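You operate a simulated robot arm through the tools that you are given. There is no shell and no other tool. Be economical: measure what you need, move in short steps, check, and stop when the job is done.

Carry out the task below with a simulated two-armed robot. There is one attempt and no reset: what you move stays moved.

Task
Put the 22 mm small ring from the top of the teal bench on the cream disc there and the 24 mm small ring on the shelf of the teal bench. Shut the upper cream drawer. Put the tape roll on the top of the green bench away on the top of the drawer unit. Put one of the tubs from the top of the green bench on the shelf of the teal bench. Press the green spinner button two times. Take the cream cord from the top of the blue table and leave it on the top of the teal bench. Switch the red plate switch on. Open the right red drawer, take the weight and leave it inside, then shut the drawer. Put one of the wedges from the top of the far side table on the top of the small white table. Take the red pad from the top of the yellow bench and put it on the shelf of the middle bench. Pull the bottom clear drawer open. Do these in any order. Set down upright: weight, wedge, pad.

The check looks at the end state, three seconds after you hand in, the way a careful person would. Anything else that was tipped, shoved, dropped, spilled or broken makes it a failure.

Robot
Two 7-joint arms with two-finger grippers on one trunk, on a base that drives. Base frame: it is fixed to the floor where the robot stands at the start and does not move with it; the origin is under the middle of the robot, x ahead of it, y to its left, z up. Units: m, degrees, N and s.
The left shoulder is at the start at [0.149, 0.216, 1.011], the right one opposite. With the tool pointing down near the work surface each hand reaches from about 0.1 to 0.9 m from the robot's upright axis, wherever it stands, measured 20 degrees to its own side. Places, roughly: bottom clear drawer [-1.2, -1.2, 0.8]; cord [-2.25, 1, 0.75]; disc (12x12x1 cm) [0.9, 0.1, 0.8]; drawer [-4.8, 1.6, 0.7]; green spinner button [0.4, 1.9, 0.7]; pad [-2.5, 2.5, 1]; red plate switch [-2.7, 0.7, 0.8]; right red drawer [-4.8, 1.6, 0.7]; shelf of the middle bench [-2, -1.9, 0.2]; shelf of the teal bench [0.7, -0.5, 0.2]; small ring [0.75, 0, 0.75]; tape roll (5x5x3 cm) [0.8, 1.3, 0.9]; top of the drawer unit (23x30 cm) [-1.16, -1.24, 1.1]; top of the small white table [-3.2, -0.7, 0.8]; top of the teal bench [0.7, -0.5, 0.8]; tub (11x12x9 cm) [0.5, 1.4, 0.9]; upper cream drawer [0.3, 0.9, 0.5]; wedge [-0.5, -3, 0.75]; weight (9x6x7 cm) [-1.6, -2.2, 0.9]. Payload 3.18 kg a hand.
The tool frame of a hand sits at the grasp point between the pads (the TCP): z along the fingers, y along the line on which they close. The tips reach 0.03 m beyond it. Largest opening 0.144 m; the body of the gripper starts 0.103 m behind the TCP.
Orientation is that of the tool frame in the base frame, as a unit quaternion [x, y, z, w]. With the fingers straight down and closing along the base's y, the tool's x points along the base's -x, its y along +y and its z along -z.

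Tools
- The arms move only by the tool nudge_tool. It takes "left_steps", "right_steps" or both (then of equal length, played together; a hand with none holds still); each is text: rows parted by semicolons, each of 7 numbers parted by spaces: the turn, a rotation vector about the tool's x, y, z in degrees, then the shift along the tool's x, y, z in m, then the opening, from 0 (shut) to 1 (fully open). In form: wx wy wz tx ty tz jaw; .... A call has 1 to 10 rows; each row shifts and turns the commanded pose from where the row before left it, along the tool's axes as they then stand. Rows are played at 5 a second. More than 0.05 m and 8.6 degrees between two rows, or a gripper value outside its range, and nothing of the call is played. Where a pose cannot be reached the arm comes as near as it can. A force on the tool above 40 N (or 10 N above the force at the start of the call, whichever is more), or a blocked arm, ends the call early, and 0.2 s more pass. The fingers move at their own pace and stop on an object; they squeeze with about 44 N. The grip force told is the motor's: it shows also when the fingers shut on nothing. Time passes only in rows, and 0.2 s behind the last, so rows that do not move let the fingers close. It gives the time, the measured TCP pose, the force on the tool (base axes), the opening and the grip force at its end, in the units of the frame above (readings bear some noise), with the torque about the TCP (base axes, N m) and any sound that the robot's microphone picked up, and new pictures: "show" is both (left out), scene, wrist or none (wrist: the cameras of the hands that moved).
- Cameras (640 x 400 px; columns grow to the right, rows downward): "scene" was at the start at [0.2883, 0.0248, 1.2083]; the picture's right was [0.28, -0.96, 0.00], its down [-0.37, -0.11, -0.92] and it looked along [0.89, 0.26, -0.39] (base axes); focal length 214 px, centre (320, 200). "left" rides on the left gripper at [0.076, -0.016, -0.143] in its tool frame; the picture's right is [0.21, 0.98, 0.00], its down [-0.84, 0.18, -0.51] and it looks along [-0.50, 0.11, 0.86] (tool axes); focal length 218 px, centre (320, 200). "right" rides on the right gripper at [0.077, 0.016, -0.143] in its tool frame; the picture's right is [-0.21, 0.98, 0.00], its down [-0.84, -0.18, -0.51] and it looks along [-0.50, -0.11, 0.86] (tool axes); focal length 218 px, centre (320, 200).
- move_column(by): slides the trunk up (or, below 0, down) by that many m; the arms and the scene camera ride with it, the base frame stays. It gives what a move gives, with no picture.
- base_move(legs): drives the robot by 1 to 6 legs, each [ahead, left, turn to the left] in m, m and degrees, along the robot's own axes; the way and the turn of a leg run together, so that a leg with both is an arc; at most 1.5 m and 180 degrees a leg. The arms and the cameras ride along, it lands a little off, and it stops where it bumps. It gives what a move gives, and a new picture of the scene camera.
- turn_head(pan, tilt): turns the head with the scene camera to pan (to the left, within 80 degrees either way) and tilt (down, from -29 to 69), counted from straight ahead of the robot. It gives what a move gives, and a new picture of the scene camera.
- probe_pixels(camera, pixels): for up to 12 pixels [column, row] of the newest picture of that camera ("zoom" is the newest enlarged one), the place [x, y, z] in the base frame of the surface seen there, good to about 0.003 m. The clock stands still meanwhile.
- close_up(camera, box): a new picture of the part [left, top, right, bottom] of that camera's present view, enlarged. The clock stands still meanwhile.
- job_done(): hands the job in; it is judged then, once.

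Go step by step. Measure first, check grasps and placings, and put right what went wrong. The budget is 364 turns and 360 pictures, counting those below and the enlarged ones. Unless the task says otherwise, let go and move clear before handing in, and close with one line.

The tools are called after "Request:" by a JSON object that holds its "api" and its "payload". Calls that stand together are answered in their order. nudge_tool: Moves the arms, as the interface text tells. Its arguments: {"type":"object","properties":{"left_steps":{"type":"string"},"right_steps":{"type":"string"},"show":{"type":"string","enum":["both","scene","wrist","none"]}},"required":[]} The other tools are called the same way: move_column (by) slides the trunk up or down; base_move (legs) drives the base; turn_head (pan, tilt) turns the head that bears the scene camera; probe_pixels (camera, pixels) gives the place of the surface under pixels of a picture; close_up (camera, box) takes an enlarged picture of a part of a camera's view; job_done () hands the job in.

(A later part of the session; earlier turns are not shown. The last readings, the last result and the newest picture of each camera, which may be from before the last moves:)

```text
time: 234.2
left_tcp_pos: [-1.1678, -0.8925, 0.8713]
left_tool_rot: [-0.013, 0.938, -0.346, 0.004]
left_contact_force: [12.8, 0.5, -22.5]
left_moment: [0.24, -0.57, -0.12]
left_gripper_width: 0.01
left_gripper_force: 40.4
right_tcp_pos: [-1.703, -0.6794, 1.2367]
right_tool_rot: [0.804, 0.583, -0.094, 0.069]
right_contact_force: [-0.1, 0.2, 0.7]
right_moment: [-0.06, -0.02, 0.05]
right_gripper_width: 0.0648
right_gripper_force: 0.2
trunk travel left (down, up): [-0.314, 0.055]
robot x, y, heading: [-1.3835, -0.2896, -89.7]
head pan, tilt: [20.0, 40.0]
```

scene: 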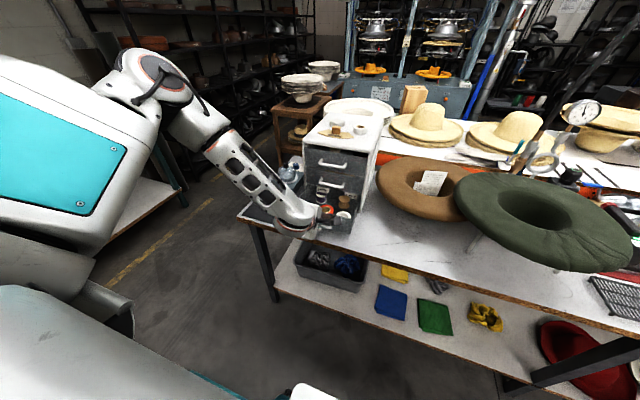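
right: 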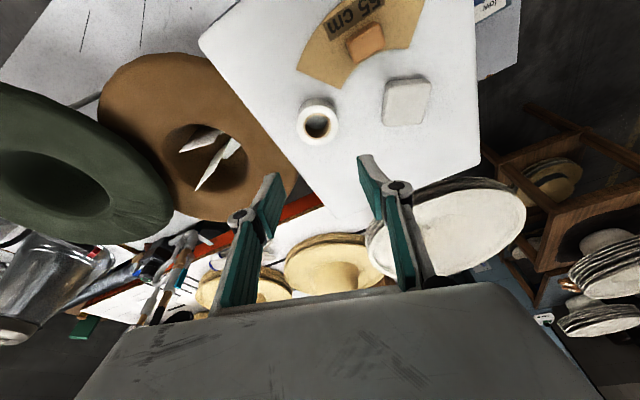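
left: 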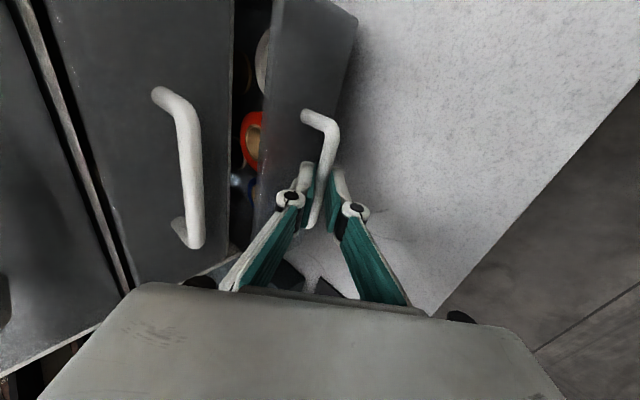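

Opened about 14 cm. Another 5 cm to be decisively open.

Request:
{"api": "base_move", "payload": {"legs": [[-0.05, 0, 0]]}}

Request:
{"api": "close_up", "payload": {"camera": "left", "box": [0, 0, 640, 400]}}

```text
time: 235.1
left_tcp_pos: [-1.1658, -0.8422, 0.8707]
left_tool_rot: [-0.014, 0.938, -0.345, 0.006]
left_contact_force: [3.7, 0.3, -9.3]
left_moment: [0.06, -0.84, 0.08]
left_gripper_width: 0.0102
left_gripper_force: 40.8
right_tcp_pos: [-1.7035, -0.6298, 1.2363]
right_tool_rot: [0.804, 0.583, -0.095, 0.069]
right_contact_force: [-0.3, 0.5, 0.1]
right_moment: [-0.05, -0.03, 0.03]
right_gripper_width: 0.0645
right_gripper_force: 0.1
trunk travel left (down, up): [-0.314, 0.055]
robot x, y, heading: [-1.382, -0.2375, -89.9]
head pan, tilt: [20.0, 40.0]
```

scene: 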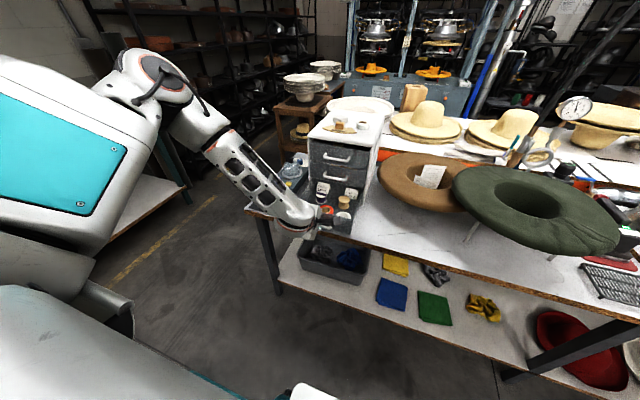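

```text
1.00 times, centred on (320, 200) of left (not enlarged: the box is as wide or as high as the picture)
```

zoom: 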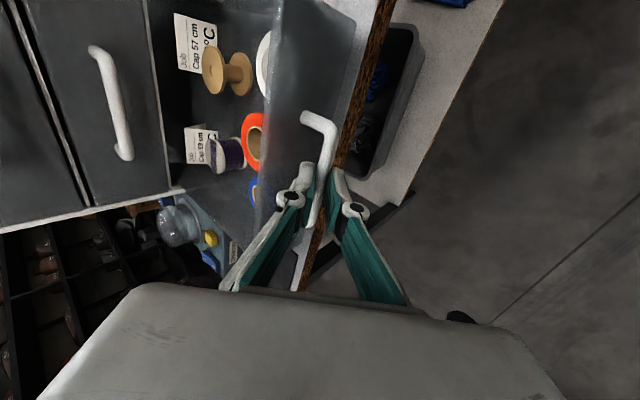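

Open about 19 cm. Release and withdraw along the tool axis.

Request:
{"api": "nudge_tool", "payload": {"left_steps": "0 0 0 0 0 0 0.2;0 0 0 0 0 0 0.22;0 0 0 0 0 -0.02 0.22;0 0 0 0 0 -0.03 0.22;0 0 0 0 0 -0.03 0.22;0 0 0 0 0 -0.03 0.22;0 0 0 0 0 0 0.22", "show": "wrist"}}

```text
time: 236.7
left_tcp_pos: [-1.1709, -0.7688, 0.9538]
left_tool_rot: [-0.013, 0.938, -0.345, 0.006]
left_contact_force: [-1.7, 0.9, 0.1]
left_moment: [0.01, -0.01, 0.0]
left_gripper_width: 0.0316
left_gripper_force: 0.0
right_tcp_pos: [-1.7049, -0.6307, 1.2356]
right_tool_rot: [0.804, 0.583, -0.095, 0.07]
right_contact_force: [-0.1, -0.6, 0.2]
right_moment: [-0.02, -0.01, 0.03]
right_gripper_width: 0.065
right_gripper_force: 0.1
trunk travel left (down, up): [-0.314, 0.055]
robot x, y, heading: [-1.3839, -0.2419, -89.9]
head pan, tilt: [20.0, 40.0]
```

left: 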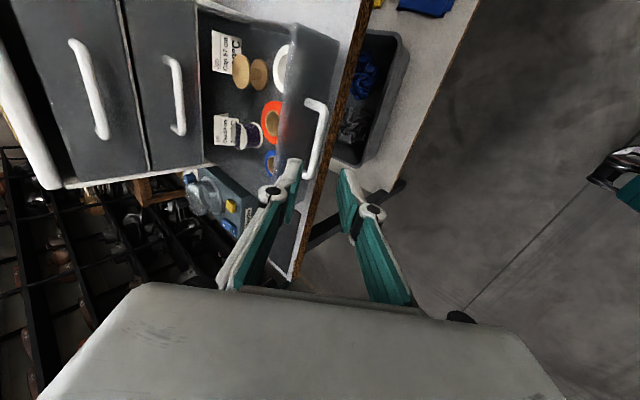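

The bottom drawer is open. Next: the cord and plate switch on the blue table. Back away from the bench and look to the right/back.

Request:
{"api": "base_move", "payload": {"legs": [[-0.25, 0, 0]]}}

Request:
{"api": "turn_head", "payload": {"pan": -78, "tilt": 25}}

```text
time: 238.5
left_tcp_pos: [-1.172, -0.5205, 0.9539]
left_tool_rot: [-0.013, 0.938, -0.345, 0.006]
left_contact_force: [-0.6, 0.7, 0.6]
left_moment: [0.01, 0.0, -0.01]
left_gripper_width: 0.0318
left_gripper_force: 0.1
right_tcp_pos: [-1.7057, -0.383, 1.2366]
right_tool_rot: [0.805, 0.582, -0.095, 0.07]
right_contact_force: [0.6, 0.2, 0.7]
right_moment: [-0.03, -0.03, 0.0]
right_gripper_width: 0.0649
right_gripper_force: 0.2
trunk travel left (down, up): [-0.314, 0.055]
robot x, y, heading: [-1.3848, 0.0049, -89.8]
head pan, tilt: [20.0, 40.0]
```

scene: 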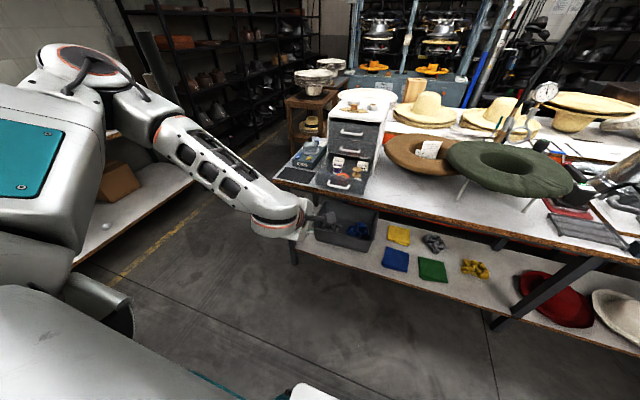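

```text
time: 240.2
left_tcp_pos: [-1.1728, -0.5235, 0.9517]
left_tool_rot: [-0.013, 0.939, -0.345, 0.005]
left_contact_force: [0.1, -1.2, -0.6]
left_moment: [0.01, -0.01, 0.0]
left_gripper_width: 0.0317
left_gripper_force: 0.0
right_tcp_pos: [-1.7065, -0.3832, 1.2362]
right_tool_rot: [0.804, 0.583, -0.094, 0.07]
right_contact_force: [0.7, -0.3, -0.1]
right_moment: [0.0, -0.03, 0.0]
right_gripper_width: 0.0647
right_gripper_force: 0.0
trunk travel left (down, up): [-0.314, 0.055]
robot x, y, heading: [-1.3885, 0.0063, -89.7]
head pan, tilt: [-78.0, 25.0]
```

scene: 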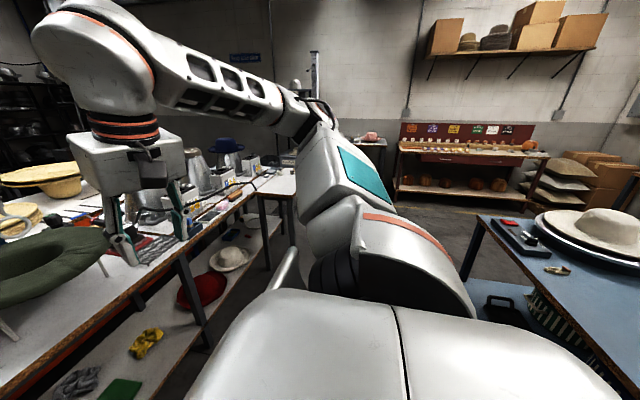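

Measure the blue table's near edge/corner before turning.

Request:
{"api": "probe_pixels", "payload": {"camera": "scene", "pixels": [[480, 222], [540, 290], [600, 360], [630, 390], [558, 270], [510, 240], [506, 223], [600, 240], [580, 215]]}}

Request:
{"api": "close_up", "payload": {"camera": "scene", "box": [460, 190, 640, 320]}}

```text
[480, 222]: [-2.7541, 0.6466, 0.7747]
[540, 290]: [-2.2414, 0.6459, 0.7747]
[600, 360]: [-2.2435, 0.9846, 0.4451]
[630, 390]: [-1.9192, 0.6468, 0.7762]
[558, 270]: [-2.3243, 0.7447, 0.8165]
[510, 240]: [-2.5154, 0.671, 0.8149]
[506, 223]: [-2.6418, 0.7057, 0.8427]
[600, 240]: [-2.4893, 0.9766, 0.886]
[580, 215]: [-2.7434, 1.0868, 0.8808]
```

```text
3.08 times, centred on (550, 255) of scene
```

zoom: 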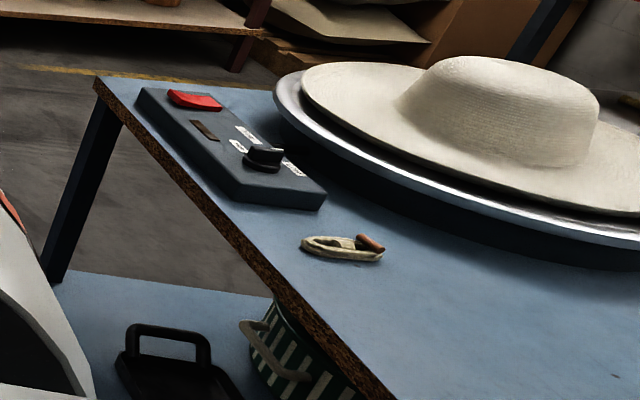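

Blue table edge y≈0.647; switch at (-2.64,0.706), cord at (-2.32,0.745). I'll turn around (via +x side, which is free) to face +y.

Request:
{"api": "base_move", "payload": {"legs": [[0, 0, 90], [0, 0, 90]]}}

Request:
{"api": "turn_head", "payload": {"pan": 45, "tilt": 30}}

```text
time: 248.3
left_tcp_pos: [-1.6152, 0.5241, 0.9514]
left_tool_rot: [0.938, 0.03, -0.013, -0.345]
left_contact_force: [-0.1, 0.5, -0.1]
left_moment: [0.01, 0.02, 0.04]
left_gripper_width: 0.0317
left_gripper_force: 0.1
right_tcp_pos: [-1.0771, 0.4061, 1.2348]
right_tool_rot: [-0.597, 0.794, 0.071, 0.094]
right_contact_force: [0.8, 0.6, 0.0]
right_moment: [0.01, -0.02, -0.02]
right_gripper_width: 0.0646
right_gripper_force: 0.0
trunk travel left (down, up): [-0.314, 0.055]
robot x, y, heading: [-1.3812, 0.0072, 92.2]
head pan, tilt: [-78.0, 25.0]
```

scene: 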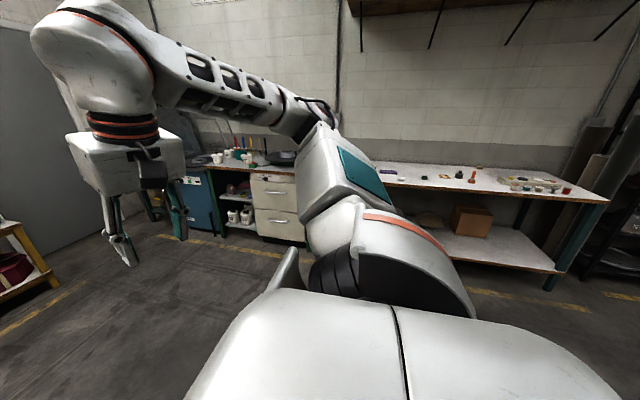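

```text
time: 250.4
left_tcp_pos: [-1.6145, 0.5243, 0.9522]
left_tool_rot: [0.938, 0.029, -0.012, -0.345]
left_contact_force: [0.8, 0.6, -0.8]
left_moment: [0.0, -0.03, 0.0]
left_gripper_width: 0.0317
left_gripper_force: 0.1
right_tcp_pos: [-1.0773, 0.4056, 1.2354]
right_tool_rot: [-0.597, 0.793, 0.072, 0.093]
right_contact_force: [-0.6, 0.0, -0.1]
right_moment: [-0.01, 0.0, 0.04]
right_gripper_width: 0.0648
right_gripper_force: 0.0
trunk travel left (down, up): [-0.314, 0.055]
robot x, y, heading: [-1.3848, 0.0045, 92.3]
head pan, tilt: [45.0, 30.0]
```

scene: 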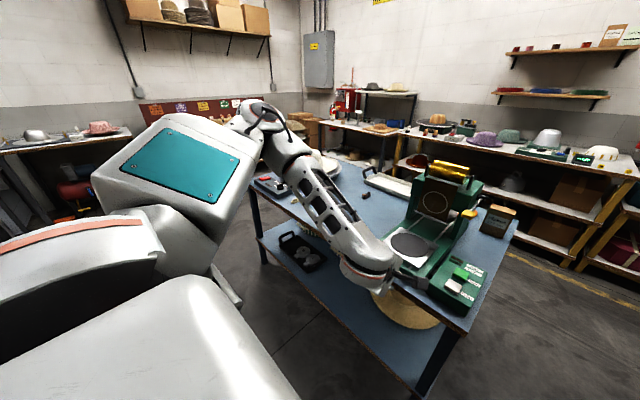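

Strafe left along the blue table, staying back from it.

Request:
{"api": "base_move", "payload": {"legs": [[-0.1, 0, -2.3], [0, 1.0, 0]]}}

Request:
{"api": "turn_head", "payload": {"pan": 10, "tilt": 40}}

```text
time: 260.4
left_tcp_pos: [-2.6202, 0.4165, 0.9522]
left_tool_rot: [0.938, 0.022, -0.009, -0.345]
left_contact_force: [-0.1, 0.0, 1.0]
left_moment: [-0.01, -0.01, 0.01]
left_gripper_width: 0.0321
left_gripper_force: 0.1
right_tcp_pos: [-2.0828, 0.2894, 1.2356]
right_tool_rot: [-0.591, 0.798, 0.071, 0.094]
right_contact_force: [0.0, -0.8, -0.4]
right_moment: [0.02, 0.03, -0.01]
right_gripper_width: 0.0648
right_gripper_force: 0.1
trunk travel left (down, up): [-0.314, 0.055]
robot x, y, heading: [-2.3934, -0.1079, 91.2]
head pan, tilt: [45.0, 30.0]
```

scene: 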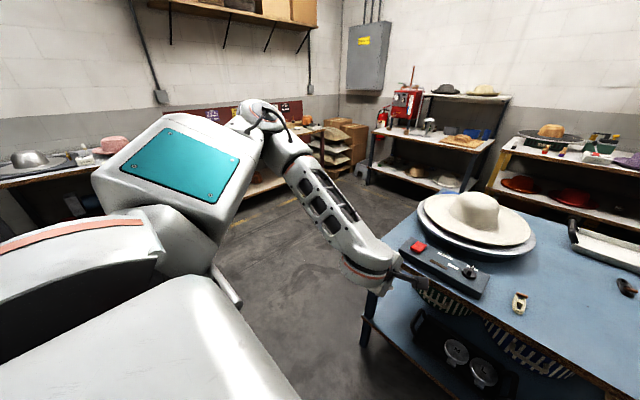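

```text
time: 261.4
left_tcp_pos: [-2.6197, 0.4155, 0.953]
left_tool_rot: [0.938, 0.022, -0.009, -0.346]
left_contact_force: [-0.7, 0.5, 0.3]
left_moment: [0.02, 0.03, -0.02]
left_gripper_width: 0.0315
left_gripper_force: 0.0
right_tcp_pos: [-2.0824, 0.2881, 1.2365]
right_tool_rot: [-0.59, 0.799, 0.07, 0.094]
right_contact_force: [0.0, -0.3, 0.5]
right_moment: [0.01, 0.0, -0.03]
right_gripper_width: 0.065
right_gripper_force: 0.0
trunk travel left (down, up): [-0.314, 0.055]
robot x, y, heading: [-2.3968, -0.1122, 91.1]
head pan, tilt: [10.0, 40.0]
```

scene: 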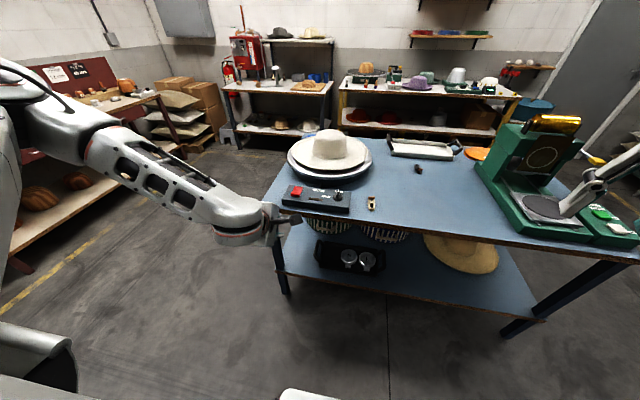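

Zoom in on the control box and the cord.

Request:
{"api": "close_up", "payload": {"camera": "scene", "box": [270, 170, 390, 225]}}

```text
5.33 times, centred on (330, 198) of scene
```

zoom: 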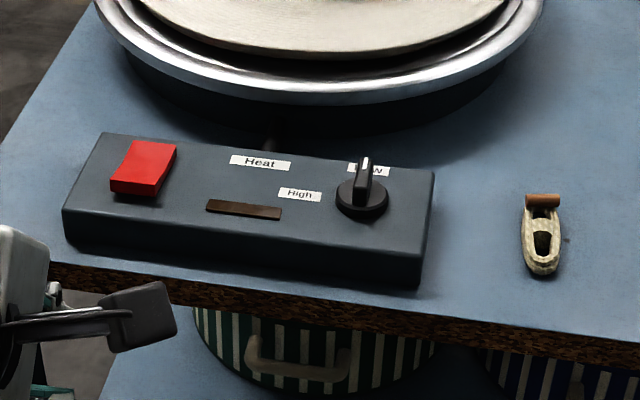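

Request:
{"api": "probe_pixels", "payload": {"camera": "zoom", "pixels": [[145, 160], [150, 148], [135, 180], [120, 172], [165, 165], [133, 191], [200, 170], [543, 220], [543, 200], [543, 265], [527, 240], [558, 240]]}}

```text
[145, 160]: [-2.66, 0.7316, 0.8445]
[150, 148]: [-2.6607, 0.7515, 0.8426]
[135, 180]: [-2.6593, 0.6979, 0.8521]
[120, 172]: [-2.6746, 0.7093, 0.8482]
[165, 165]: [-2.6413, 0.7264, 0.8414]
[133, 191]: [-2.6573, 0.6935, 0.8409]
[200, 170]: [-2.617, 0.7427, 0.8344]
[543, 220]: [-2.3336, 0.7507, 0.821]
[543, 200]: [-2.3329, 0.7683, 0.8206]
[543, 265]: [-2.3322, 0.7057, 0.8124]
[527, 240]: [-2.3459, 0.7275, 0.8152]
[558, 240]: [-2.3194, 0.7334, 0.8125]
```

The rocker's near end (y≈0.70) is raised at 0.852, far end 0.843; the indicator bar is dark, so it's off: press the near end. Drive forward 0.2 with left fingers shutting.

Request:
{"api": "base_move", "payload": {"legs": [[0.2, 0, -1.1]]}}

Request:
{"api": "nudge_tool", "payload": {"left_steps": "0 0 0 0 0 0 0;0 0 0 0 0 0 0", "show": "wrist"}}

```text
time: 263.0
left_tcp_pos: [-2.6135, 0.6222, 0.953]
left_tool_rot: [0.939, 0.014, -0.007, -0.345]
left_contact_force: [0.5, 0.6, -0.5]
left_moment: [-0.01, -0.01, -0.02]
left_gripper_width: 0.0315
left_gripper_force: 0.1
right_tcp_pos: [-2.0812, 0.4866, 1.237]
right_tool_rot: [-0.583, 0.804, 0.068, 0.095]
right_contact_force: [0.4, 1.1, -0.5]
right_moment: [-0.04, 0.0, 0.02]
right_gripper_width: 0.0647
right_gripper_force: 0.0
trunk travel left (down, up): [-0.314, 0.055]
robot x, y, heading: [-2.399, 0.0933, 90.5]
head pan, tilt: [10.0, 40.0]
```

scene: 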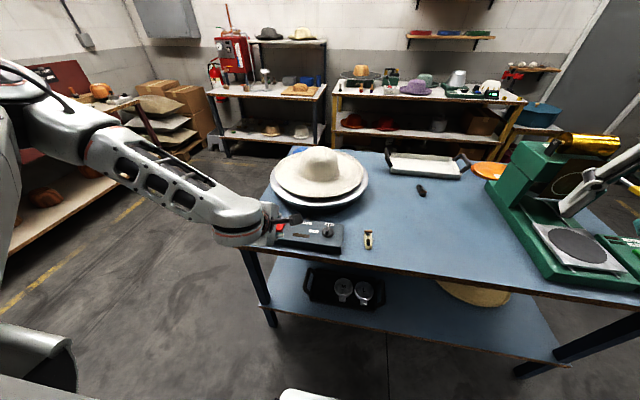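

```text
time: 263.6
left_tcp_pos: [-2.6137, 0.623, 0.9529]
left_tool_rot: [0.938, 0.014, -0.006, -0.346]
left_contact_force: [0.5, 0.4, 0.2]
left_moment: [0.0, 0.02, -0.01]
left_gripper_width: 0.0
left_gripper_force: 30.5
right_tcp_pos: [-2.0787, 0.4837, 1.2361]
right_tool_rot: [-0.584, 0.803, 0.07, 0.095]
right_contact_force: [0.3, 0.9, 0.1]
right_moment: [-0.04, -0.03, 0.01]
right_gripper_width: 0.065
right_gripper_force: 0.0
trunk travel left (down, up): [-0.314, 0.055]
robot x, y, heading: [-2.3981, 0.0992, 90.5]
head pan, tilt: [10.0, 40.0]
```

left: 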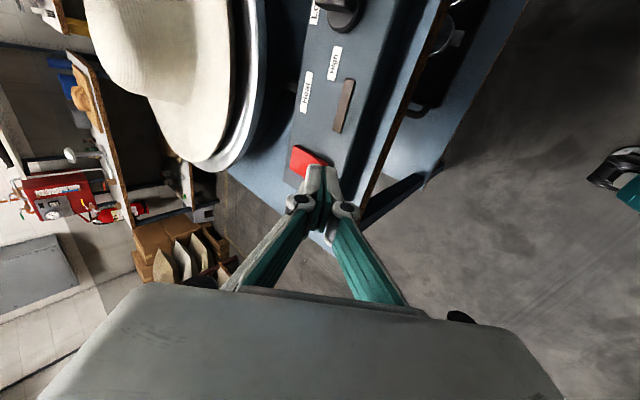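

Move to just above the near end of the rocker.

Request:
{"api": "nudge_tool", "payload": {"left_steps": "0 0 0 -0.014 -0.0067 0.029 0;0 0 0 -0.014 -0.0067 0.029 0;0 0 0 -0.014 -0.0067 0.029 0;0 0 0 0 0 0 0", "show": "wrist"}}

```text
time: 264.6
left_tcp_pos: [-2.6562, 0.6915, 0.8985]
left_tool_rot: [0.938, 0.014, -0.006, -0.345]
left_contact_force: [0.1, -0.6, 0.2]
left_moment: [-0.02, -0.02, 0.01]
left_gripper_width: 0.0
left_gripper_force: 30.6
right_tcp_pos: [-2.0788, 0.4839, 1.236]
right_tool_rot: [-0.584, 0.803, 0.07, 0.094]
right_contact_force: [-0.1, 0.6, -0.6]
right_moment: [0.01, 0.01, 0.03]
right_gripper_width: 0.0649
right_gripper_force: 0.0
trunk travel left (down, up): [-0.314, 0.055]
robot x, y, heading: [-2.3999, 0.0923, 90.4]
head pan, tilt: [10.0, 40.0]
```

left: 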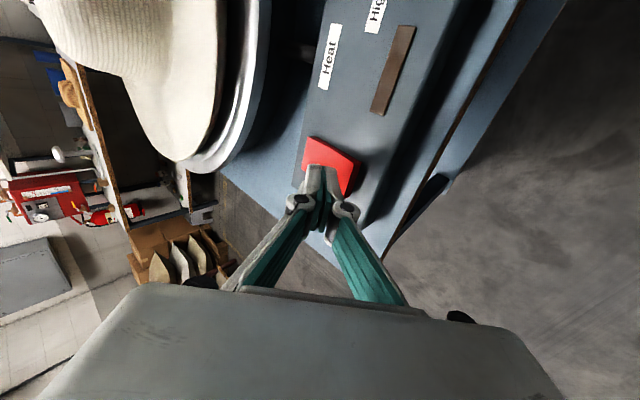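

Press straight down in small steps.

Request:
{"api": "nudge_tool", "payload": {"left_steps": "0 0 0 0 0.0052 0.0061 0;0 0 0 0 0.0052 0.0061 0;0 0 0 0 0.0032 0.0038 0;0 0 0 0 0.0032 0.0038 0;0 0 0 0 0 0 0", "show": "none"}}

```text
time: 265.8
left_tcp_pos: [-2.6551, 0.6978, 0.8771]
left_tool_rot: [0.94, 0.015, -0.008, -0.342]
left_contact_force: [0.9, -0.6, 0.4]
left_moment: [-0.01, -0.02, 0.04]
left_gripper_width: 0.0003
left_gripper_force: 30.9
left hand out of reach, approached as far as the arm can: row 3
right_tcp_pos: [-2.0789, 0.4858, 1.2363]
right_tool_rot: [-0.584, 0.803, 0.07, 0.095]
right_contact_force: [0.0, -0.6, 0.2]
right_moment: [-0.03, -0.01, 0.02]
right_gripper_width: 0.0645
right_gripper_force: 0.0
trunk travel left (down, up): [-0.314, 0.055]
robot x, y, heading: [-2.4009, 0.0928, 90.0]
head pan, tilt: [10.0, 40.0]
```

At a reach limit with the trunk high. Lift 10 cm, lower the trunk 10 cm and retry.

Request:
{"api": "nudge_tool", "payload": {"left_steps": "0 0 0 0 -0.0195 -0.0228 0;0 0 0 0 -0.0195 -0.0228 0;0 0 0 0 -0.0195 -0.0228 0;0 0 0 0 -0.0195 -0.0228 0;0 0 0 0 0 0 0", "show": "none"}}

Request:
{"api": "move_column", "payload": {"by": -0.1}}

```text
time: 267.0
left_tcp_pos: [-2.659, 0.6963, 0.9943]
left_tool_rot: [0.938, 0.015, -0.007, -0.346]
left_contact_force: [0.7, 1.0, 0.6]
left_moment: [0.02, 0.01, 0.02]
left_gripper_width: 0.0
left_gripper_force: 30.4
right_tcp_pos: [-2.0795, 0.485, 1.2365]
right_tool_rot: [-0.584, 0.804, 0.07, 0.094]
right_contact_force: [0.2, -0.3, 0.5]
right_moment: [0.01, 0.03, 0.0]
right_gripper_width: 0.0648
right_gripper_force: 0.0
trunk travel left (down, up): [-0.314, 0.055]
robot x, y, heading: [-2.4014, 0.0946, 90.6]
head pan, tilt: [10.0, 40.0]
```

```text
time: 268.3
left_tcp_pos: [-2.6567, 0.6955, 0.8976]
left_tool_rot: [0.938, 0.013, -0.006, -0.345]
left_contact_force: [-0.8, 0.4, -0.2]
left_moment: [-0.01, 0.0, 0.04]
left_gripper_width: 0.0
left_gripper_force: 31.0
right_tcp_pos: [-2.0787, 0.4849, 1.136]
right_tool_rot: [-0.584, 0.803, 0.07, 0.096]
right_contact_force: [-0.2, 0.2, -0.6]
right_moment: [0.06, 0.0, -0.02]
right_gripper_width: 0.065
right_gripper_force: 0.1
trunk travel left (down, up): [-0.214, 0.155]
robot x, y, heading: [-2.399, 0.0914, 90.4]
head pan, tilt: [10.0, 40.0]
```

Request:
{"api": "nudge_tool", "payload": {"left_steps": "0 0 0 0 0.009 0.004 0;0 0 0 0 0.0052 0.0061 0;0 0 0 0 0.0032 0.0038 0;0 0 0 0 0.0026 0.003 0;0 0 0 0 0 0 0", "show": "none"}}

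```text
time: 269.5
left_tcp_pos: [-2.6569, 0.6908, 0.8711]
left_tool_rot: [0.938, 0.015, -0.007, -0.345]
left_contact_force: [0.2, 0.2, 1.1]
left_moment: [0.01, 0.0, 0.01]
left_gripper_width: 0.0
left_gripper_force: 30.9
right_tcp_pos: [-2.0793, 0.485, 1.1352]
right_tool_rot: [-0.583, 0.804, 0.07, 0.095]
right_contact_force: [-0.8, 0.1, -0.3]
right_moment: [-0.02, 0.03, 0.03]
right_gripper_width: 0.065
right_gripper_force: 0.1
trunk travel left (down, up): [-0.214, 0.155]
robot x, y, heading: [-2.4022, 0.0961, 90.4]
head pan, tilt: [10.0, 40.0]
```

Request:
{"api": "nudge_tool", "payload": {"left_steps": "0 0 0 0 0.0026 0.003 0;0 0 0 0 0.0013 0.0015 0;0 0 0 0 0 0 0", "show": "wrist"}}

```text
time: 270.3
left_tcp_pos: [-2.6559, 0.6911, 0.8694]
left_tool_rot: [0.937, 0.015, -0.005, -0.349]
left_contact_force: [-2.7, -3.1, 23.8]
left_moment: [0.15, 0.03, 0.05]
left_gripper_width: 0.0
left_gripper_force: 30.5
right_tcp_pos: [-2.0784, 0.4824, 1.1369]
right_tool_rot: [-0.584, 0.803, 0.07, 0.095]
right_contact_force: [0.3, -0.3, 0.4]
right_moment: [0.04, 0.03, -0.02]
right_gripper_width: 0.0648
right_gripper_force: 0.0
trunk travel left (down, up): [-0.214, 0.155]
robot x, y, heading: [-2.3971, 0.0953, 90.3]
head pan, tilt: [10.0, 40.0]
```

left: 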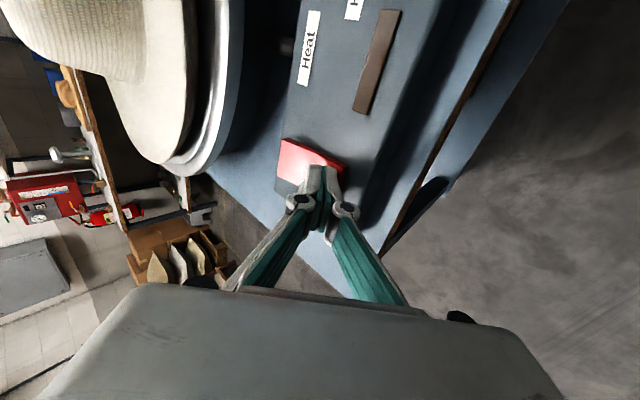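

24 N reached without an audible click; lift and inspect the rocker.

Request:
{"api": "nudge_tool", "payload": {"left_steps": "0 0 0 0 -0.0195 -0.0228 0;0 0 0 0 -0.0195 -0.0228 0;0 0 0 0 -0.0195 -0.0228 0;0 0 0 0 0 0 0", "show": "none"}}

Request:
{"api": "close_up", "payload": {"camera": "left", "box": [240, 60, 440, 200]}}

Request:
{"api": "close_up", "payload": {"camera": "scene", "box": [250, 195, 390, 280]}}

```text
time: 271.3
left_tcp_pos: [-2.6562, 0.6918, 0.9552]
left_tool_rot: [0.939, 0.014, -0.006, -0.344]
left_contact_force: [0.7, 0.1, -0.1]
left_moment: [-0.01, 0.01, -0.02]
left_gripper_width: 0.0
left_gripper_force: 30.8
right_tcp_pos: [-2.08, 0.4849, 1.136]
right_tool_rot: [-0.584, 0.804, 0.068, 0.094]
right_contact_force: [0.6, -0.9, 0.5]
right_moment: [-0.01, 0.02, 0.01]
right_gripper_width: 0.0645
right_gripper_force: 0.1
trunk travel left (down, up): [-0.214, 0.155]
robot x, y, heading: [-2.3965, 0.0939, 90.3]
head pan, tilt: [10.0, 40.0]
```

```text
2.86 times, centred on (340, 130) of left
```

zoom: 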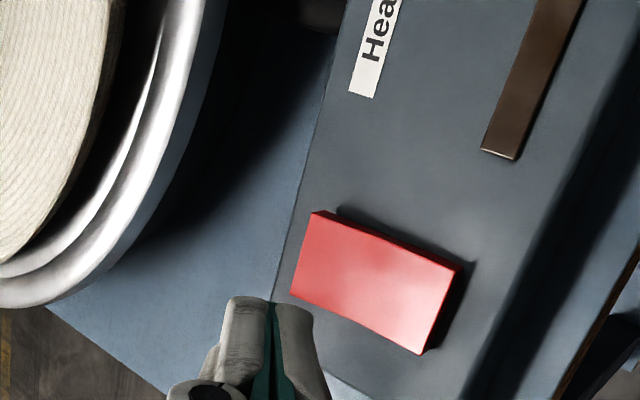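

```text
4.57 times, centred on (320, 238) of scene
```

zoom: 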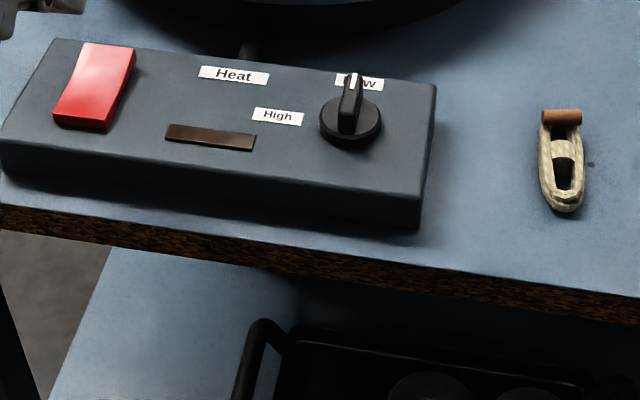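

Request:
{"api": "probe_pixels", "payload": {"camera": "zoom", "pixels": [[110, 52], [75, 110], [95, 80], [105, 115], [65, 105], [125, 60], [60, 112], [90, 50], [90, 126], [150, 100]]}}

```text
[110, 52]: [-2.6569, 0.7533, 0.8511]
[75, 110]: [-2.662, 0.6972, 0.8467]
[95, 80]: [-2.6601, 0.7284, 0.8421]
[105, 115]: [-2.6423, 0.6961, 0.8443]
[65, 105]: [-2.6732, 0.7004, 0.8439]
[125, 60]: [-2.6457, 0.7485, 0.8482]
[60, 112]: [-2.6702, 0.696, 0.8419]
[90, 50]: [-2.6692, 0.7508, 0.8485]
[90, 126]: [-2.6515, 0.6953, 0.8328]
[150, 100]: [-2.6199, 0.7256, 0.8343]
```

Request:
{"api": "probe_pixels", "payload": {"camera": "left", "pixels": [[340, 143], [337, 150], [345, 152], [358, 155], [370, 163], [376, 166], [371, 173]]}}

```text
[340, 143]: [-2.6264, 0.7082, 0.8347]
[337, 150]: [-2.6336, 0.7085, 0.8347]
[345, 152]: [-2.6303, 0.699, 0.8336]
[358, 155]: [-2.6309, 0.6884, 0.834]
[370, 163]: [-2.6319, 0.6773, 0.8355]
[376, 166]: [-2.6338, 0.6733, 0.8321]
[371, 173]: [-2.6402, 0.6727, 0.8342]
```

Request:
{"api": "close_up", "payload": {"camera": "left", "box": [290, 100, 410, 190]}}

```text
4.44 times, centred on (350, 145) of left
```

zoom: 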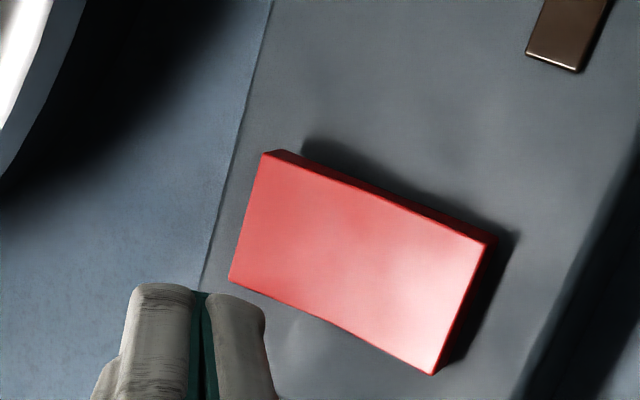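

Request:
{"api": "probe_pixels", "payload": {"camera": "zoom", "pixels": [[275, 175], [245, 265], [320, 240], [370, 265], [460, 260], [430, 350], [400, 330], [290, 200]]}}

```text
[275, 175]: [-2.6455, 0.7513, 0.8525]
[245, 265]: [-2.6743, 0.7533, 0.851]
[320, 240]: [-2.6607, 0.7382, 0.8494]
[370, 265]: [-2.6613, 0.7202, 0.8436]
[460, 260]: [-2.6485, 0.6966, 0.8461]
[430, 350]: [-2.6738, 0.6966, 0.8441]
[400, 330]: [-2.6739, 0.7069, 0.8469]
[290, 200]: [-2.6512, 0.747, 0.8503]
```

Confirmed: the rocker has flipped (far end now up, near end down). Next the cord: lift the left hand, shift left 0.23 so the right hand faces it.

Request:
{"api": "nudge_tool", "payload": {"left_steps": "0 0 0 0 -0.0195 -0.0228 0;0 0 0 0 -0.0195 -0.0228 0;0 0 0 0 -0.0195 -0.0228 0;0 0 0 0 0 0 0", "right_steps": "0 0 -6 0 0 0 0.6;0 0 -6 0 0 0 0.6;0 0 -6 0 0 0 0.6;0 0 0 0 0 0 0.6", "show": "none"}}

Request:
{"api": "base_move", "payload": {"legs": [[0, 0.24, -0.4]]}}

Request:
{"api": "close_up", "payload": {"camera": "right", "box": [0, 0, 640, 400]}}

```text
time: 272.3
left_tcp_pos: [-2.6556, 0.6896, 1.0446]
left_tool_rot: [0.939, 0.014, -0.007, -0.344]
left_contact_force: [-0.6, 0.7, 0.5]
left_moment: [0.02, 0.02, 0.01]
left_gripper_width: 0.0
left_gripper_force: 30.7
right_tcp_pos: [-2.0811, 0.4864, 1.1352]
right_tool_rot: [0.703, -0.702, -0.054, -0.104]
right_contact_force: [-0.3, 0.4, -0.2]
right_moment: [0.01, 0.01, -0.02]
right_gripper_width: 0.0862
right_gripper_force: 0.0
trunk travel left (down, up): [-0.214, 0.155]
robot x, y, heading: [-2.4004, 0.0953, 90.4]
head pan, tilt: [10.0, 40.0]
```

```text
time: 275.0
left_tcp_pos: [-2.8921, 0.6892, 1.0437]
left_tool_rot: [0.939, 0.013, -0.006, -0.345]
left_contact_force: [0.2, -0.3, 0.3]
left_moment: [-0.01, -0.02, 0.0]
left_gripper_width: 0.0002
left_gripper_force: 30.6
right_tcp_pos: [-2.317, 0.4839, 1.1359]
right_tool_rot: [-0.702, 0.703, 0.053, 0.104]
right_contact_force: [0.6, 0.6, -0.2]
right_moment: [0.0, -0.05, -0.03]
right_gripper_width: 0.0866
right_gripper_force: 0.0
trunk travel left (down, up): [-0.214, 0.155]
robot x, y, heading: [-2.6375, 0.0894, 90.3]
head pan, tilt: [10.0, 40.0]
```

scene: 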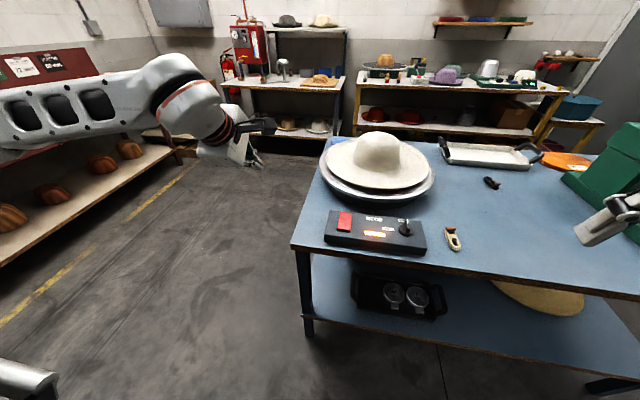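

```text
1.00 times, centred on (320, 200) of right (not enlarged: the box is as wide or as high as the picture)
```

zoom: 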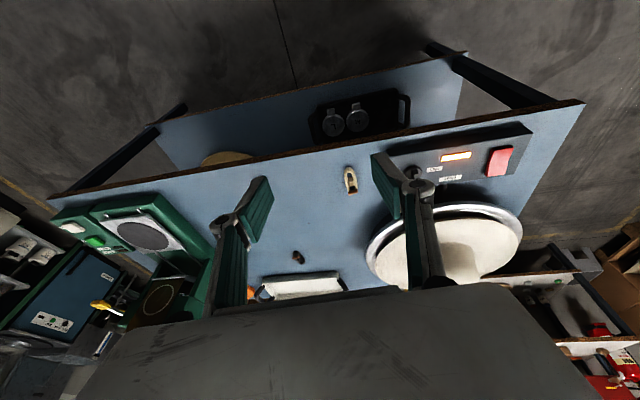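

The indicator bar now glows orange: the switch is on. Measure the cord.

Request:
{"api": "close_up", "payload": {"camera": "scene", "box": [420, 215, 484, 265]}}

```text
8.00 times, centred on (452, 240) of scene
```

zoom: 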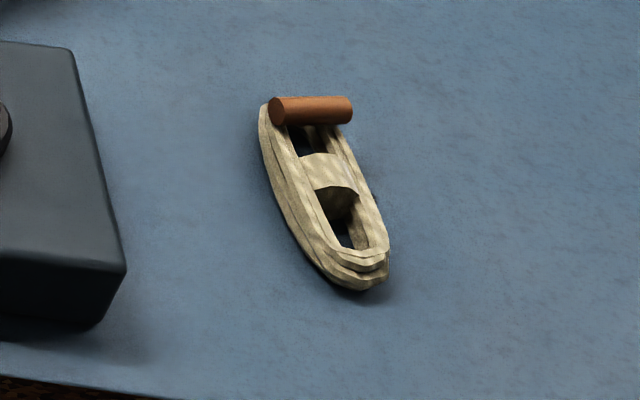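

Request:
{"api": "probe_pixels", "payload": {"camera": "zoom", "pixels": [[330, 170], [300, 200], [370, 200], [290, 110], [345, 110], [355, 270], [400, 150], [230, 150], [120, 200], [310, 110]]}}

```text
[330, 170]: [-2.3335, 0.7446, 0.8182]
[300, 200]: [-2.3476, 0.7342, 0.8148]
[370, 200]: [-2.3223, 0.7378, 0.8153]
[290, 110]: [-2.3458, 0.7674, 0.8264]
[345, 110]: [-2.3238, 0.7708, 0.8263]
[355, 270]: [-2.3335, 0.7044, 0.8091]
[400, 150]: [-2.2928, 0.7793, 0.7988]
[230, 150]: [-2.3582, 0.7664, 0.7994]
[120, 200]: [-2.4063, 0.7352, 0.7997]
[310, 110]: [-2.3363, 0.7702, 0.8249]
```

Cord centre (-2.335,0.738), table z 0.799, 2.7 cm wide. Move the right hand above it.

Request:
{"api": "nudge_tool", "payload": {"right_steps": "-4.2 0 0 0 0 0 0.5;0 0 0 -0.0251 0.0029 0.0371 0.5;0 0 0 -0.0251 0.0029 0.0371 0.5;0 0 0 -0.0251 0.0029 0.0371 0.5;0 0 0 -0.0251 0.0029 0.0371 0.5;0 0 0 -0.0251 0.0029 0.0371 0.5;0 0 0 -0.0251 0.0029 0.0371 0.5;0 0 0 -0.0251 0.0029 0.0371 0.5;0 0 0 0 0 0 0.5", "show": "wrist"}}

```text
time: 277.0
left_tcp_pos: [-2.8911, 0.6884, 1.0453]
left_tool_rot: [0.938, 0.014, -0.006, -0.345]
left_contact_force: [0.1, -0.3, -0.6]
left_moment: [0.03, 0.0, 0.0]
left_gripper_width: 0.0
left_gripper_force: 30.9
right_tcp_pos: [-2.3415, 0.7109, 0.918]
right_tool_rot: [0.705, -0.701, -0.08, -0.08]
right_contact_force: [-0.4, -0.5, 0.3]
right_moment: [0.02, 0.02, -0.02]
right_gripper_width: 0.0717
right_gripper_force: 0.1
trunk travel left (down, up): [-0.214, 0.155]
robot x, y, heading: [-2.6357, 0.0952, 90.0]
head pan, tilt: [10.0, 40.0]
```

right: 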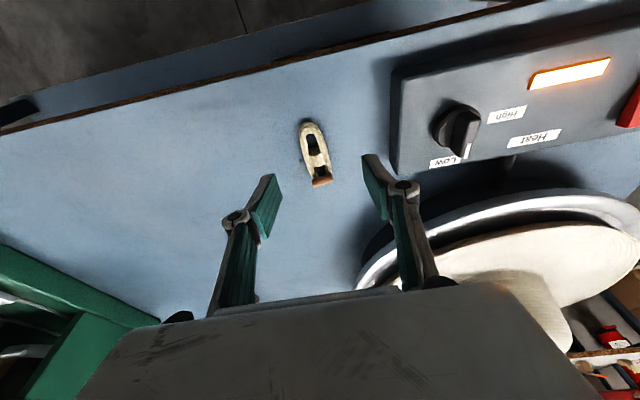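

Request:
{"api": "nudge_tool", "payload": {"right_steps": "0 0 0 -0.001 -0.002 0.029 0.5;0 0 0 -0.001 -0.002 0.029 0.5;0 0 0 -0.001 -0.002 0.029 0.5;0 0 0 0 0 0 0.5;0 0 0 0 0 0 0.2;0 0 0 0 0 0 0;0 0 0 0 0 0 0", "show": "wrist"}}

```text
time: 278.6
left_tcp_pos: [-2.8926, 0.6899, 1.0432]
left_tool_rot: [0.938, 0.014, -0.006, -0.345]
left_contact_force: [0.4, 0.3, 0.6]
left_moment: [0.02, 0.04, 0.03]
left_gripper_width: 0.0
left_gripper_force: 30.3
right_tcp_pos: [-2.3329, 0.7314, 0.8353]
right_tool_rot: [0.705, -0.7, -0.08, -0.079]
right_contact_force: [0.2, -0.2, 0.0]
right_moment: [0.0, -0.01, 0.03]
right_gripper_width: 0.0287
right_gripper_force: 44.4
trunk travel left (down, up): [-0.214, 0.155]
robot x, y, heading: [-2.6397, 0.094, 90.1]
head pan, tilt: [10.0, 40.0]
```

right: 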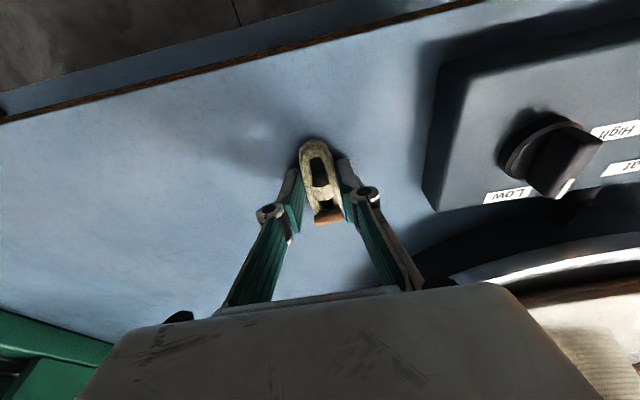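

Cord gripped. Lift it and look across at the yellow bench.

Request:
{"api": "nudge_tool", "payload": {"right_steps": "0 0 0 -0.0088 0 -0.039 0;0 0 0 -0.0088 0 -0.039 0;0 0 0 -0.0088 0 -0.039 0;0 0 0 -0.0088 0 -0.039 0;0 0 0 -0.0088 0 -0.039 0;0 0 0 0 0 0 0", "show": "wrist"}}

Request:
{"api": "turn_head", "payload": {"pan": -10, "tilt": 20}}

Request:
{"api": "close_up", "payload": {"camera": "scene", "box": [140, 60, 460, 260]}}

```text
time: 280.0
left_tcp_pos: [-2.8922, 0.6902, 1.0424]
left_tool_rot: [0.939, 0.013, -0.006, -0.344]
left_contact_force: [0.6, 0.9, 0.1]
left_moment: [-0.01, 0.02, 0.05]
left_gripper_width: 0.0001
left_gripper_force: 31.1
right_tcp_pos: [-2.3321, 0.7381, 1.0388]
right_tool_rot: [0.705, -0.701, -0.079, -0.077]
right_contact_force: [0.4, -0.4, -1.1]
right_moment: [0.01, -0.01, 0.02]
right_gripper_width: 0.0284
right_gripper_force: 44.4
trunk travel left (down, up): [-0.214, 0.155]
robot x, y, heading: [-2.6338, 0.0914, 90.0]
head pan, tilt: [10.0, 40.0]
```

right: 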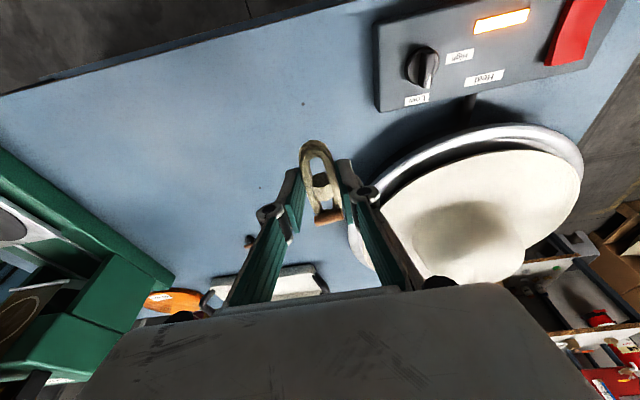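

```text
time: 280.8
left_tcp_pos: [-2.8907, 0.6902, 1.044]
left_tool_rot: [0.938, 0.013, -0.006, -0.345]
left_contact_force: [0.4, -0.2, 0.3]
left_moment: [0.02, -0.05, -0.01]
left_gripper_width: 0.0
left_gripper_force: 30.6
right_tcp_pos: [-2.3321, 0.7377, 1.0396]
right_tool_rot: [0.705, -0.701, -0.078, -0.079]
right_contact_force: [0.4, -0.2, -0.2]
right_moment: [-0.02, 0.0, -0.03]
right_gripper_width: 0.0284
right_gripper_force: 43.9
trunk travel left (down, up): [-0.214, 0.155]
robot x, y, heading: [-2.6389, 0.0957, 90.3]
head pan, tilt: [-10.0, 20.0]
```

scene: 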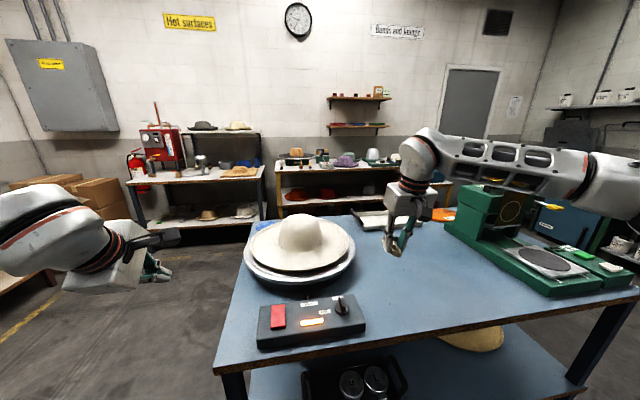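

```text
2.00 times, centred on (300, 160) of scene
```

zoom: 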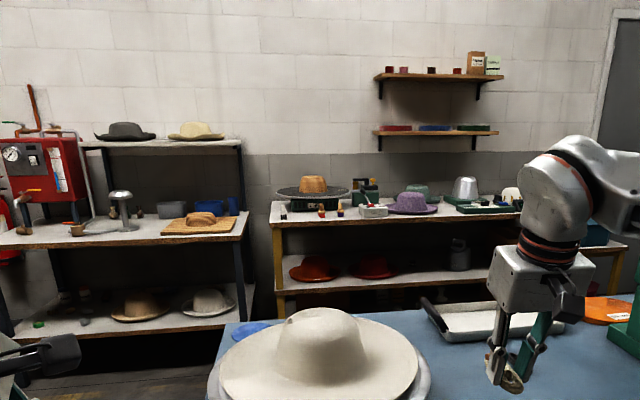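

Probe the yellow bench and candidates.

Request:
{"api": "probe_pixels", "payload": {"camera": "zoom", "pixels": [[280, 222], [400, 218], [320, 210], [372, 210], [372, 200], [392, 129], [435, 128], [365, 188], [470, 208], [600, 200], [290, 215], [180, 235]]}}

Request:
{"api": "close_up", "payload": {"camera": "scene", "box": [265, 140, 425, 180]}}

```text
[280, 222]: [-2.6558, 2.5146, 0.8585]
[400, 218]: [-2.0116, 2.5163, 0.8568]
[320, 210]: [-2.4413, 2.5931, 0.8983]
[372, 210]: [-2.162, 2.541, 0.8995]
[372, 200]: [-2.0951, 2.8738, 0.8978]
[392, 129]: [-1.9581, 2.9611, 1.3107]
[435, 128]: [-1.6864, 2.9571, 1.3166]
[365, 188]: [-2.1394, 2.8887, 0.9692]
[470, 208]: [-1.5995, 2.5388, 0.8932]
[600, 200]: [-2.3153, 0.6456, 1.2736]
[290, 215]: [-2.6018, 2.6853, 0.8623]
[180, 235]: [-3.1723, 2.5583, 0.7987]
```

```text
4.00 times, centred on (345, 160) of scene
```

zoom: 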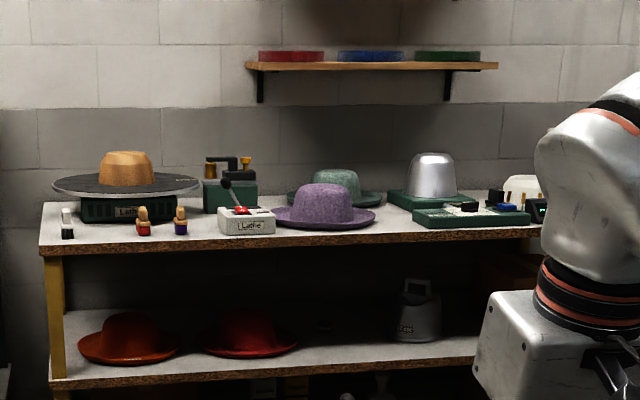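

The red pad is the small red stamp-like piece with wooden knob at ≈(-2.44,2.59). Check the blue table's back edge and the corridor.

Request:
{"api": "probe_pixels", "payload": {"camera": "scene", "pixels": [[375, 212], [385, 215], [255, 225], [450, 195], [300, 212], [232, 250], [600, 250], [430, 205]]}}

```text
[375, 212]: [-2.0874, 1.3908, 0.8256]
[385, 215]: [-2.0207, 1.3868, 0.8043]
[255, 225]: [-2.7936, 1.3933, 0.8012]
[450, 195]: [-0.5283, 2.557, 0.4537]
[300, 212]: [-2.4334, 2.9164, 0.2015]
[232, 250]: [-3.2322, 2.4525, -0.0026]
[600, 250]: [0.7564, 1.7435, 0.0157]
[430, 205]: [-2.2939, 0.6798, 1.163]
```

Corridor is 1.1 m wide. Retract the right hand (with cord) and turn the left tool back to standard.

Request:
{"api": "nudge_tool", "payload": {"left_steps": "-8 0 0 0 0 0 0.5;-8 0 0 0 0 0 0.5;-8 0 0 0 0 0 0.5;-8 0 0 0 0 0 0.5;0 0 8 0 0 0 0.5;0 0 8 0 0 0 0.5;0 0 8 0 0 0 0.5;0 0 8 0 0 0 0.5;0 0 8 0 0 0 0.5;0 0 8 0 0 0 0.5", "right_steps": "0 0 0 0.04 0 -0.009 0;0 0 0 0.04 0 -0.009 0;0 0 0 0.04 0 -0.009 0;0 0 0 0.04 0 -0.009 0;0 0 0 0.04 0 -0.009 0;0 0 0 0.04 0 -0.009 0;0 0 0 0 0 0 0;0 0 0 0 0 0 0;0 0 0 0 0 0 0;0 0 0 0 0 0 0", "show": "none"}}

Request:
{"api": "nudge_tool", "payload": {"left_steps": "0 0 8 0 0 0 0.5;0 0 8 0 0 0 0.5;0 0 8 0 0 0 0.5;0 0 8 0 0 0 0.5;0 0 8 0 0 0 0.5;0 -6 0 0 0 0 0.5;0 -6 0 0 0 0 0.5;0 0 0 0 0 0 0.5", "show": "none"}}

```text
time: 283.0
left_tcp_pos: [-2.8916, 0.6887, 1.0455]
left_tool_rot: [0.916, -0.393, -0.031, -0.066]
left_contact_force: [1.1, 0.0, 0.6]
left_moment: [0.01, 0.0, 0.04]
left_gripper_width: 0.0723
left_gripper_force: 0.0
right_tcp_pos: [-2.3297, 0.4911, 1.0379]
right_tool_rot: [0.705, -0.701, -0.079, -0.079]
right_contact_force: [-0.7, -0.7, 0.3]
right_moment: [-0.01, -0.01, -0.02]
right_gripper_width: 0.0287
right_gripper_force: 43.8
trunk travel left (down, up): [-0.214, 0.155]
robot x, y, heading: [-2.6362, 0.0975, 90.1]
head pan, tilt: [-10.0, 20.0]
```

```text
time: 284.8
left_tcp_pos: [-2.8901, 0.6901, 1.0441]
left_tool_rot: [0.717, -0.673, -0.129, -0.123]
left_contact_force: [0.1, -1.1, 0.0]
left_moment: [-0.01, -0.01, 0.04]
left_gripper_width: 0.0721
left_gripper_force: 0.1
right_tcp_pos: [-2.3289, 0.491, 1.038]
right_tool_rot: [0.704, -0.701, -0.079, -0.078]
right_contact_force: [1.0, 0.2, -0.3]
right_moment: [0.0, -0.03, 0.03]
right_gripper_width: 0.0288
right_gripper_force: 44.0
trunk travel left (down, up): [-0.214, 0.155]
robot x, y, heading: [-2.6393, 0.0899, 90.2]
head pan, tilt: [-10.0, 20.0]
```

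Left tool is level with 20° pitch. Tuck it slightly, then drive around the west end of the blue table.

Request:
{"api": "nudge_tool", "payload": {"left_steps": "0 0 0 0.035 0 -0.013 0.5;0 0 0 0.035 0 -0.013 0.5;0 0 0 0.035 0 -0.013 0.5;0 0 0 0.035 0 -0.013 0.5;0 0 0 0 0 0 0.5", "show": "none"}}

Request:
{"api": "base_move", "payload": {"legs": [[0, 0.75, 0], [1.0, 0, 0]]}}

```text
time: 286.0
left_tcp_pos: [-2.8831, 0.5384, 1.0435]
left_tool_rot: [0.718, -0.673, -0.128, -0.123]
left_contact_force: [-0.2, 0.1, 0.5]
left_moment: [0.02, -0.02, 0.02]
left_gripper_width: 0.0721
left_gripper_force: 0.0
right_tcp_pos: [-2.3294, 0.4922, 1.0378]
right_tool_rot: [0.705, -0.7, -0.08, -0.079]
right_contact_force: [-0.1, 0.1, -1.3]
right_moment: [-0.01, -0.02, 0.01]
right_gripper_width: 0.0286
right_gripper_force: 44.4
trunk travel left (down, up): [-0.214, 0.155]
robot x, y, heading: [-2.6363, 0.092, 90.4]
head pan, tilt: [-10.0, 20.0]
```

```text
time: 297.4
left_tcp_pos: [-3.6289, 1.5013, 1.0433]
left_tool_rot: [0.728, -0.662, -0.13, -0.12]
left_contact_force: [-0.2, 0.7, -1.2]
left_moment: [-0.02, 0.0, -0.06]
left_gripper_width: 0.072
left_gripper_force: 0.0
right_tcp_pos: [-3.0745, 1.469, 1.0385]
right_tool_rot: [0.715, -0.691, -0.081, -0.077]
right_contact_force: [-0.6, 0.1, -0.5]
right_moment: [0.01, 0.0, 0.0]
right_gripper_width: 0.0284
right_gripper_force: 43.9
trunk travel left (down, up): [-0.214, 0.155]
robot x, y, heading: [-3.3699, 1.0608, 92.1]
head pan, tilt: [-10.0, 20.0]
```

scene: 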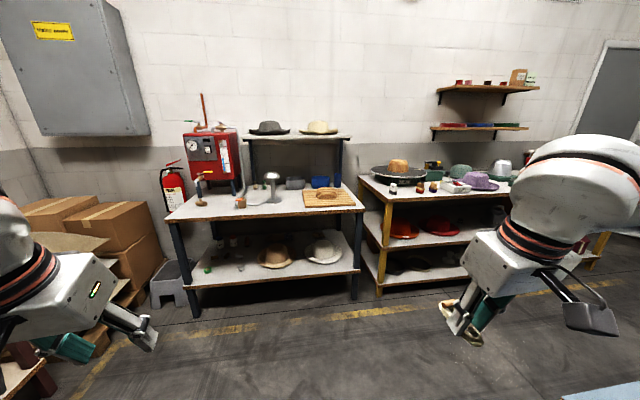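

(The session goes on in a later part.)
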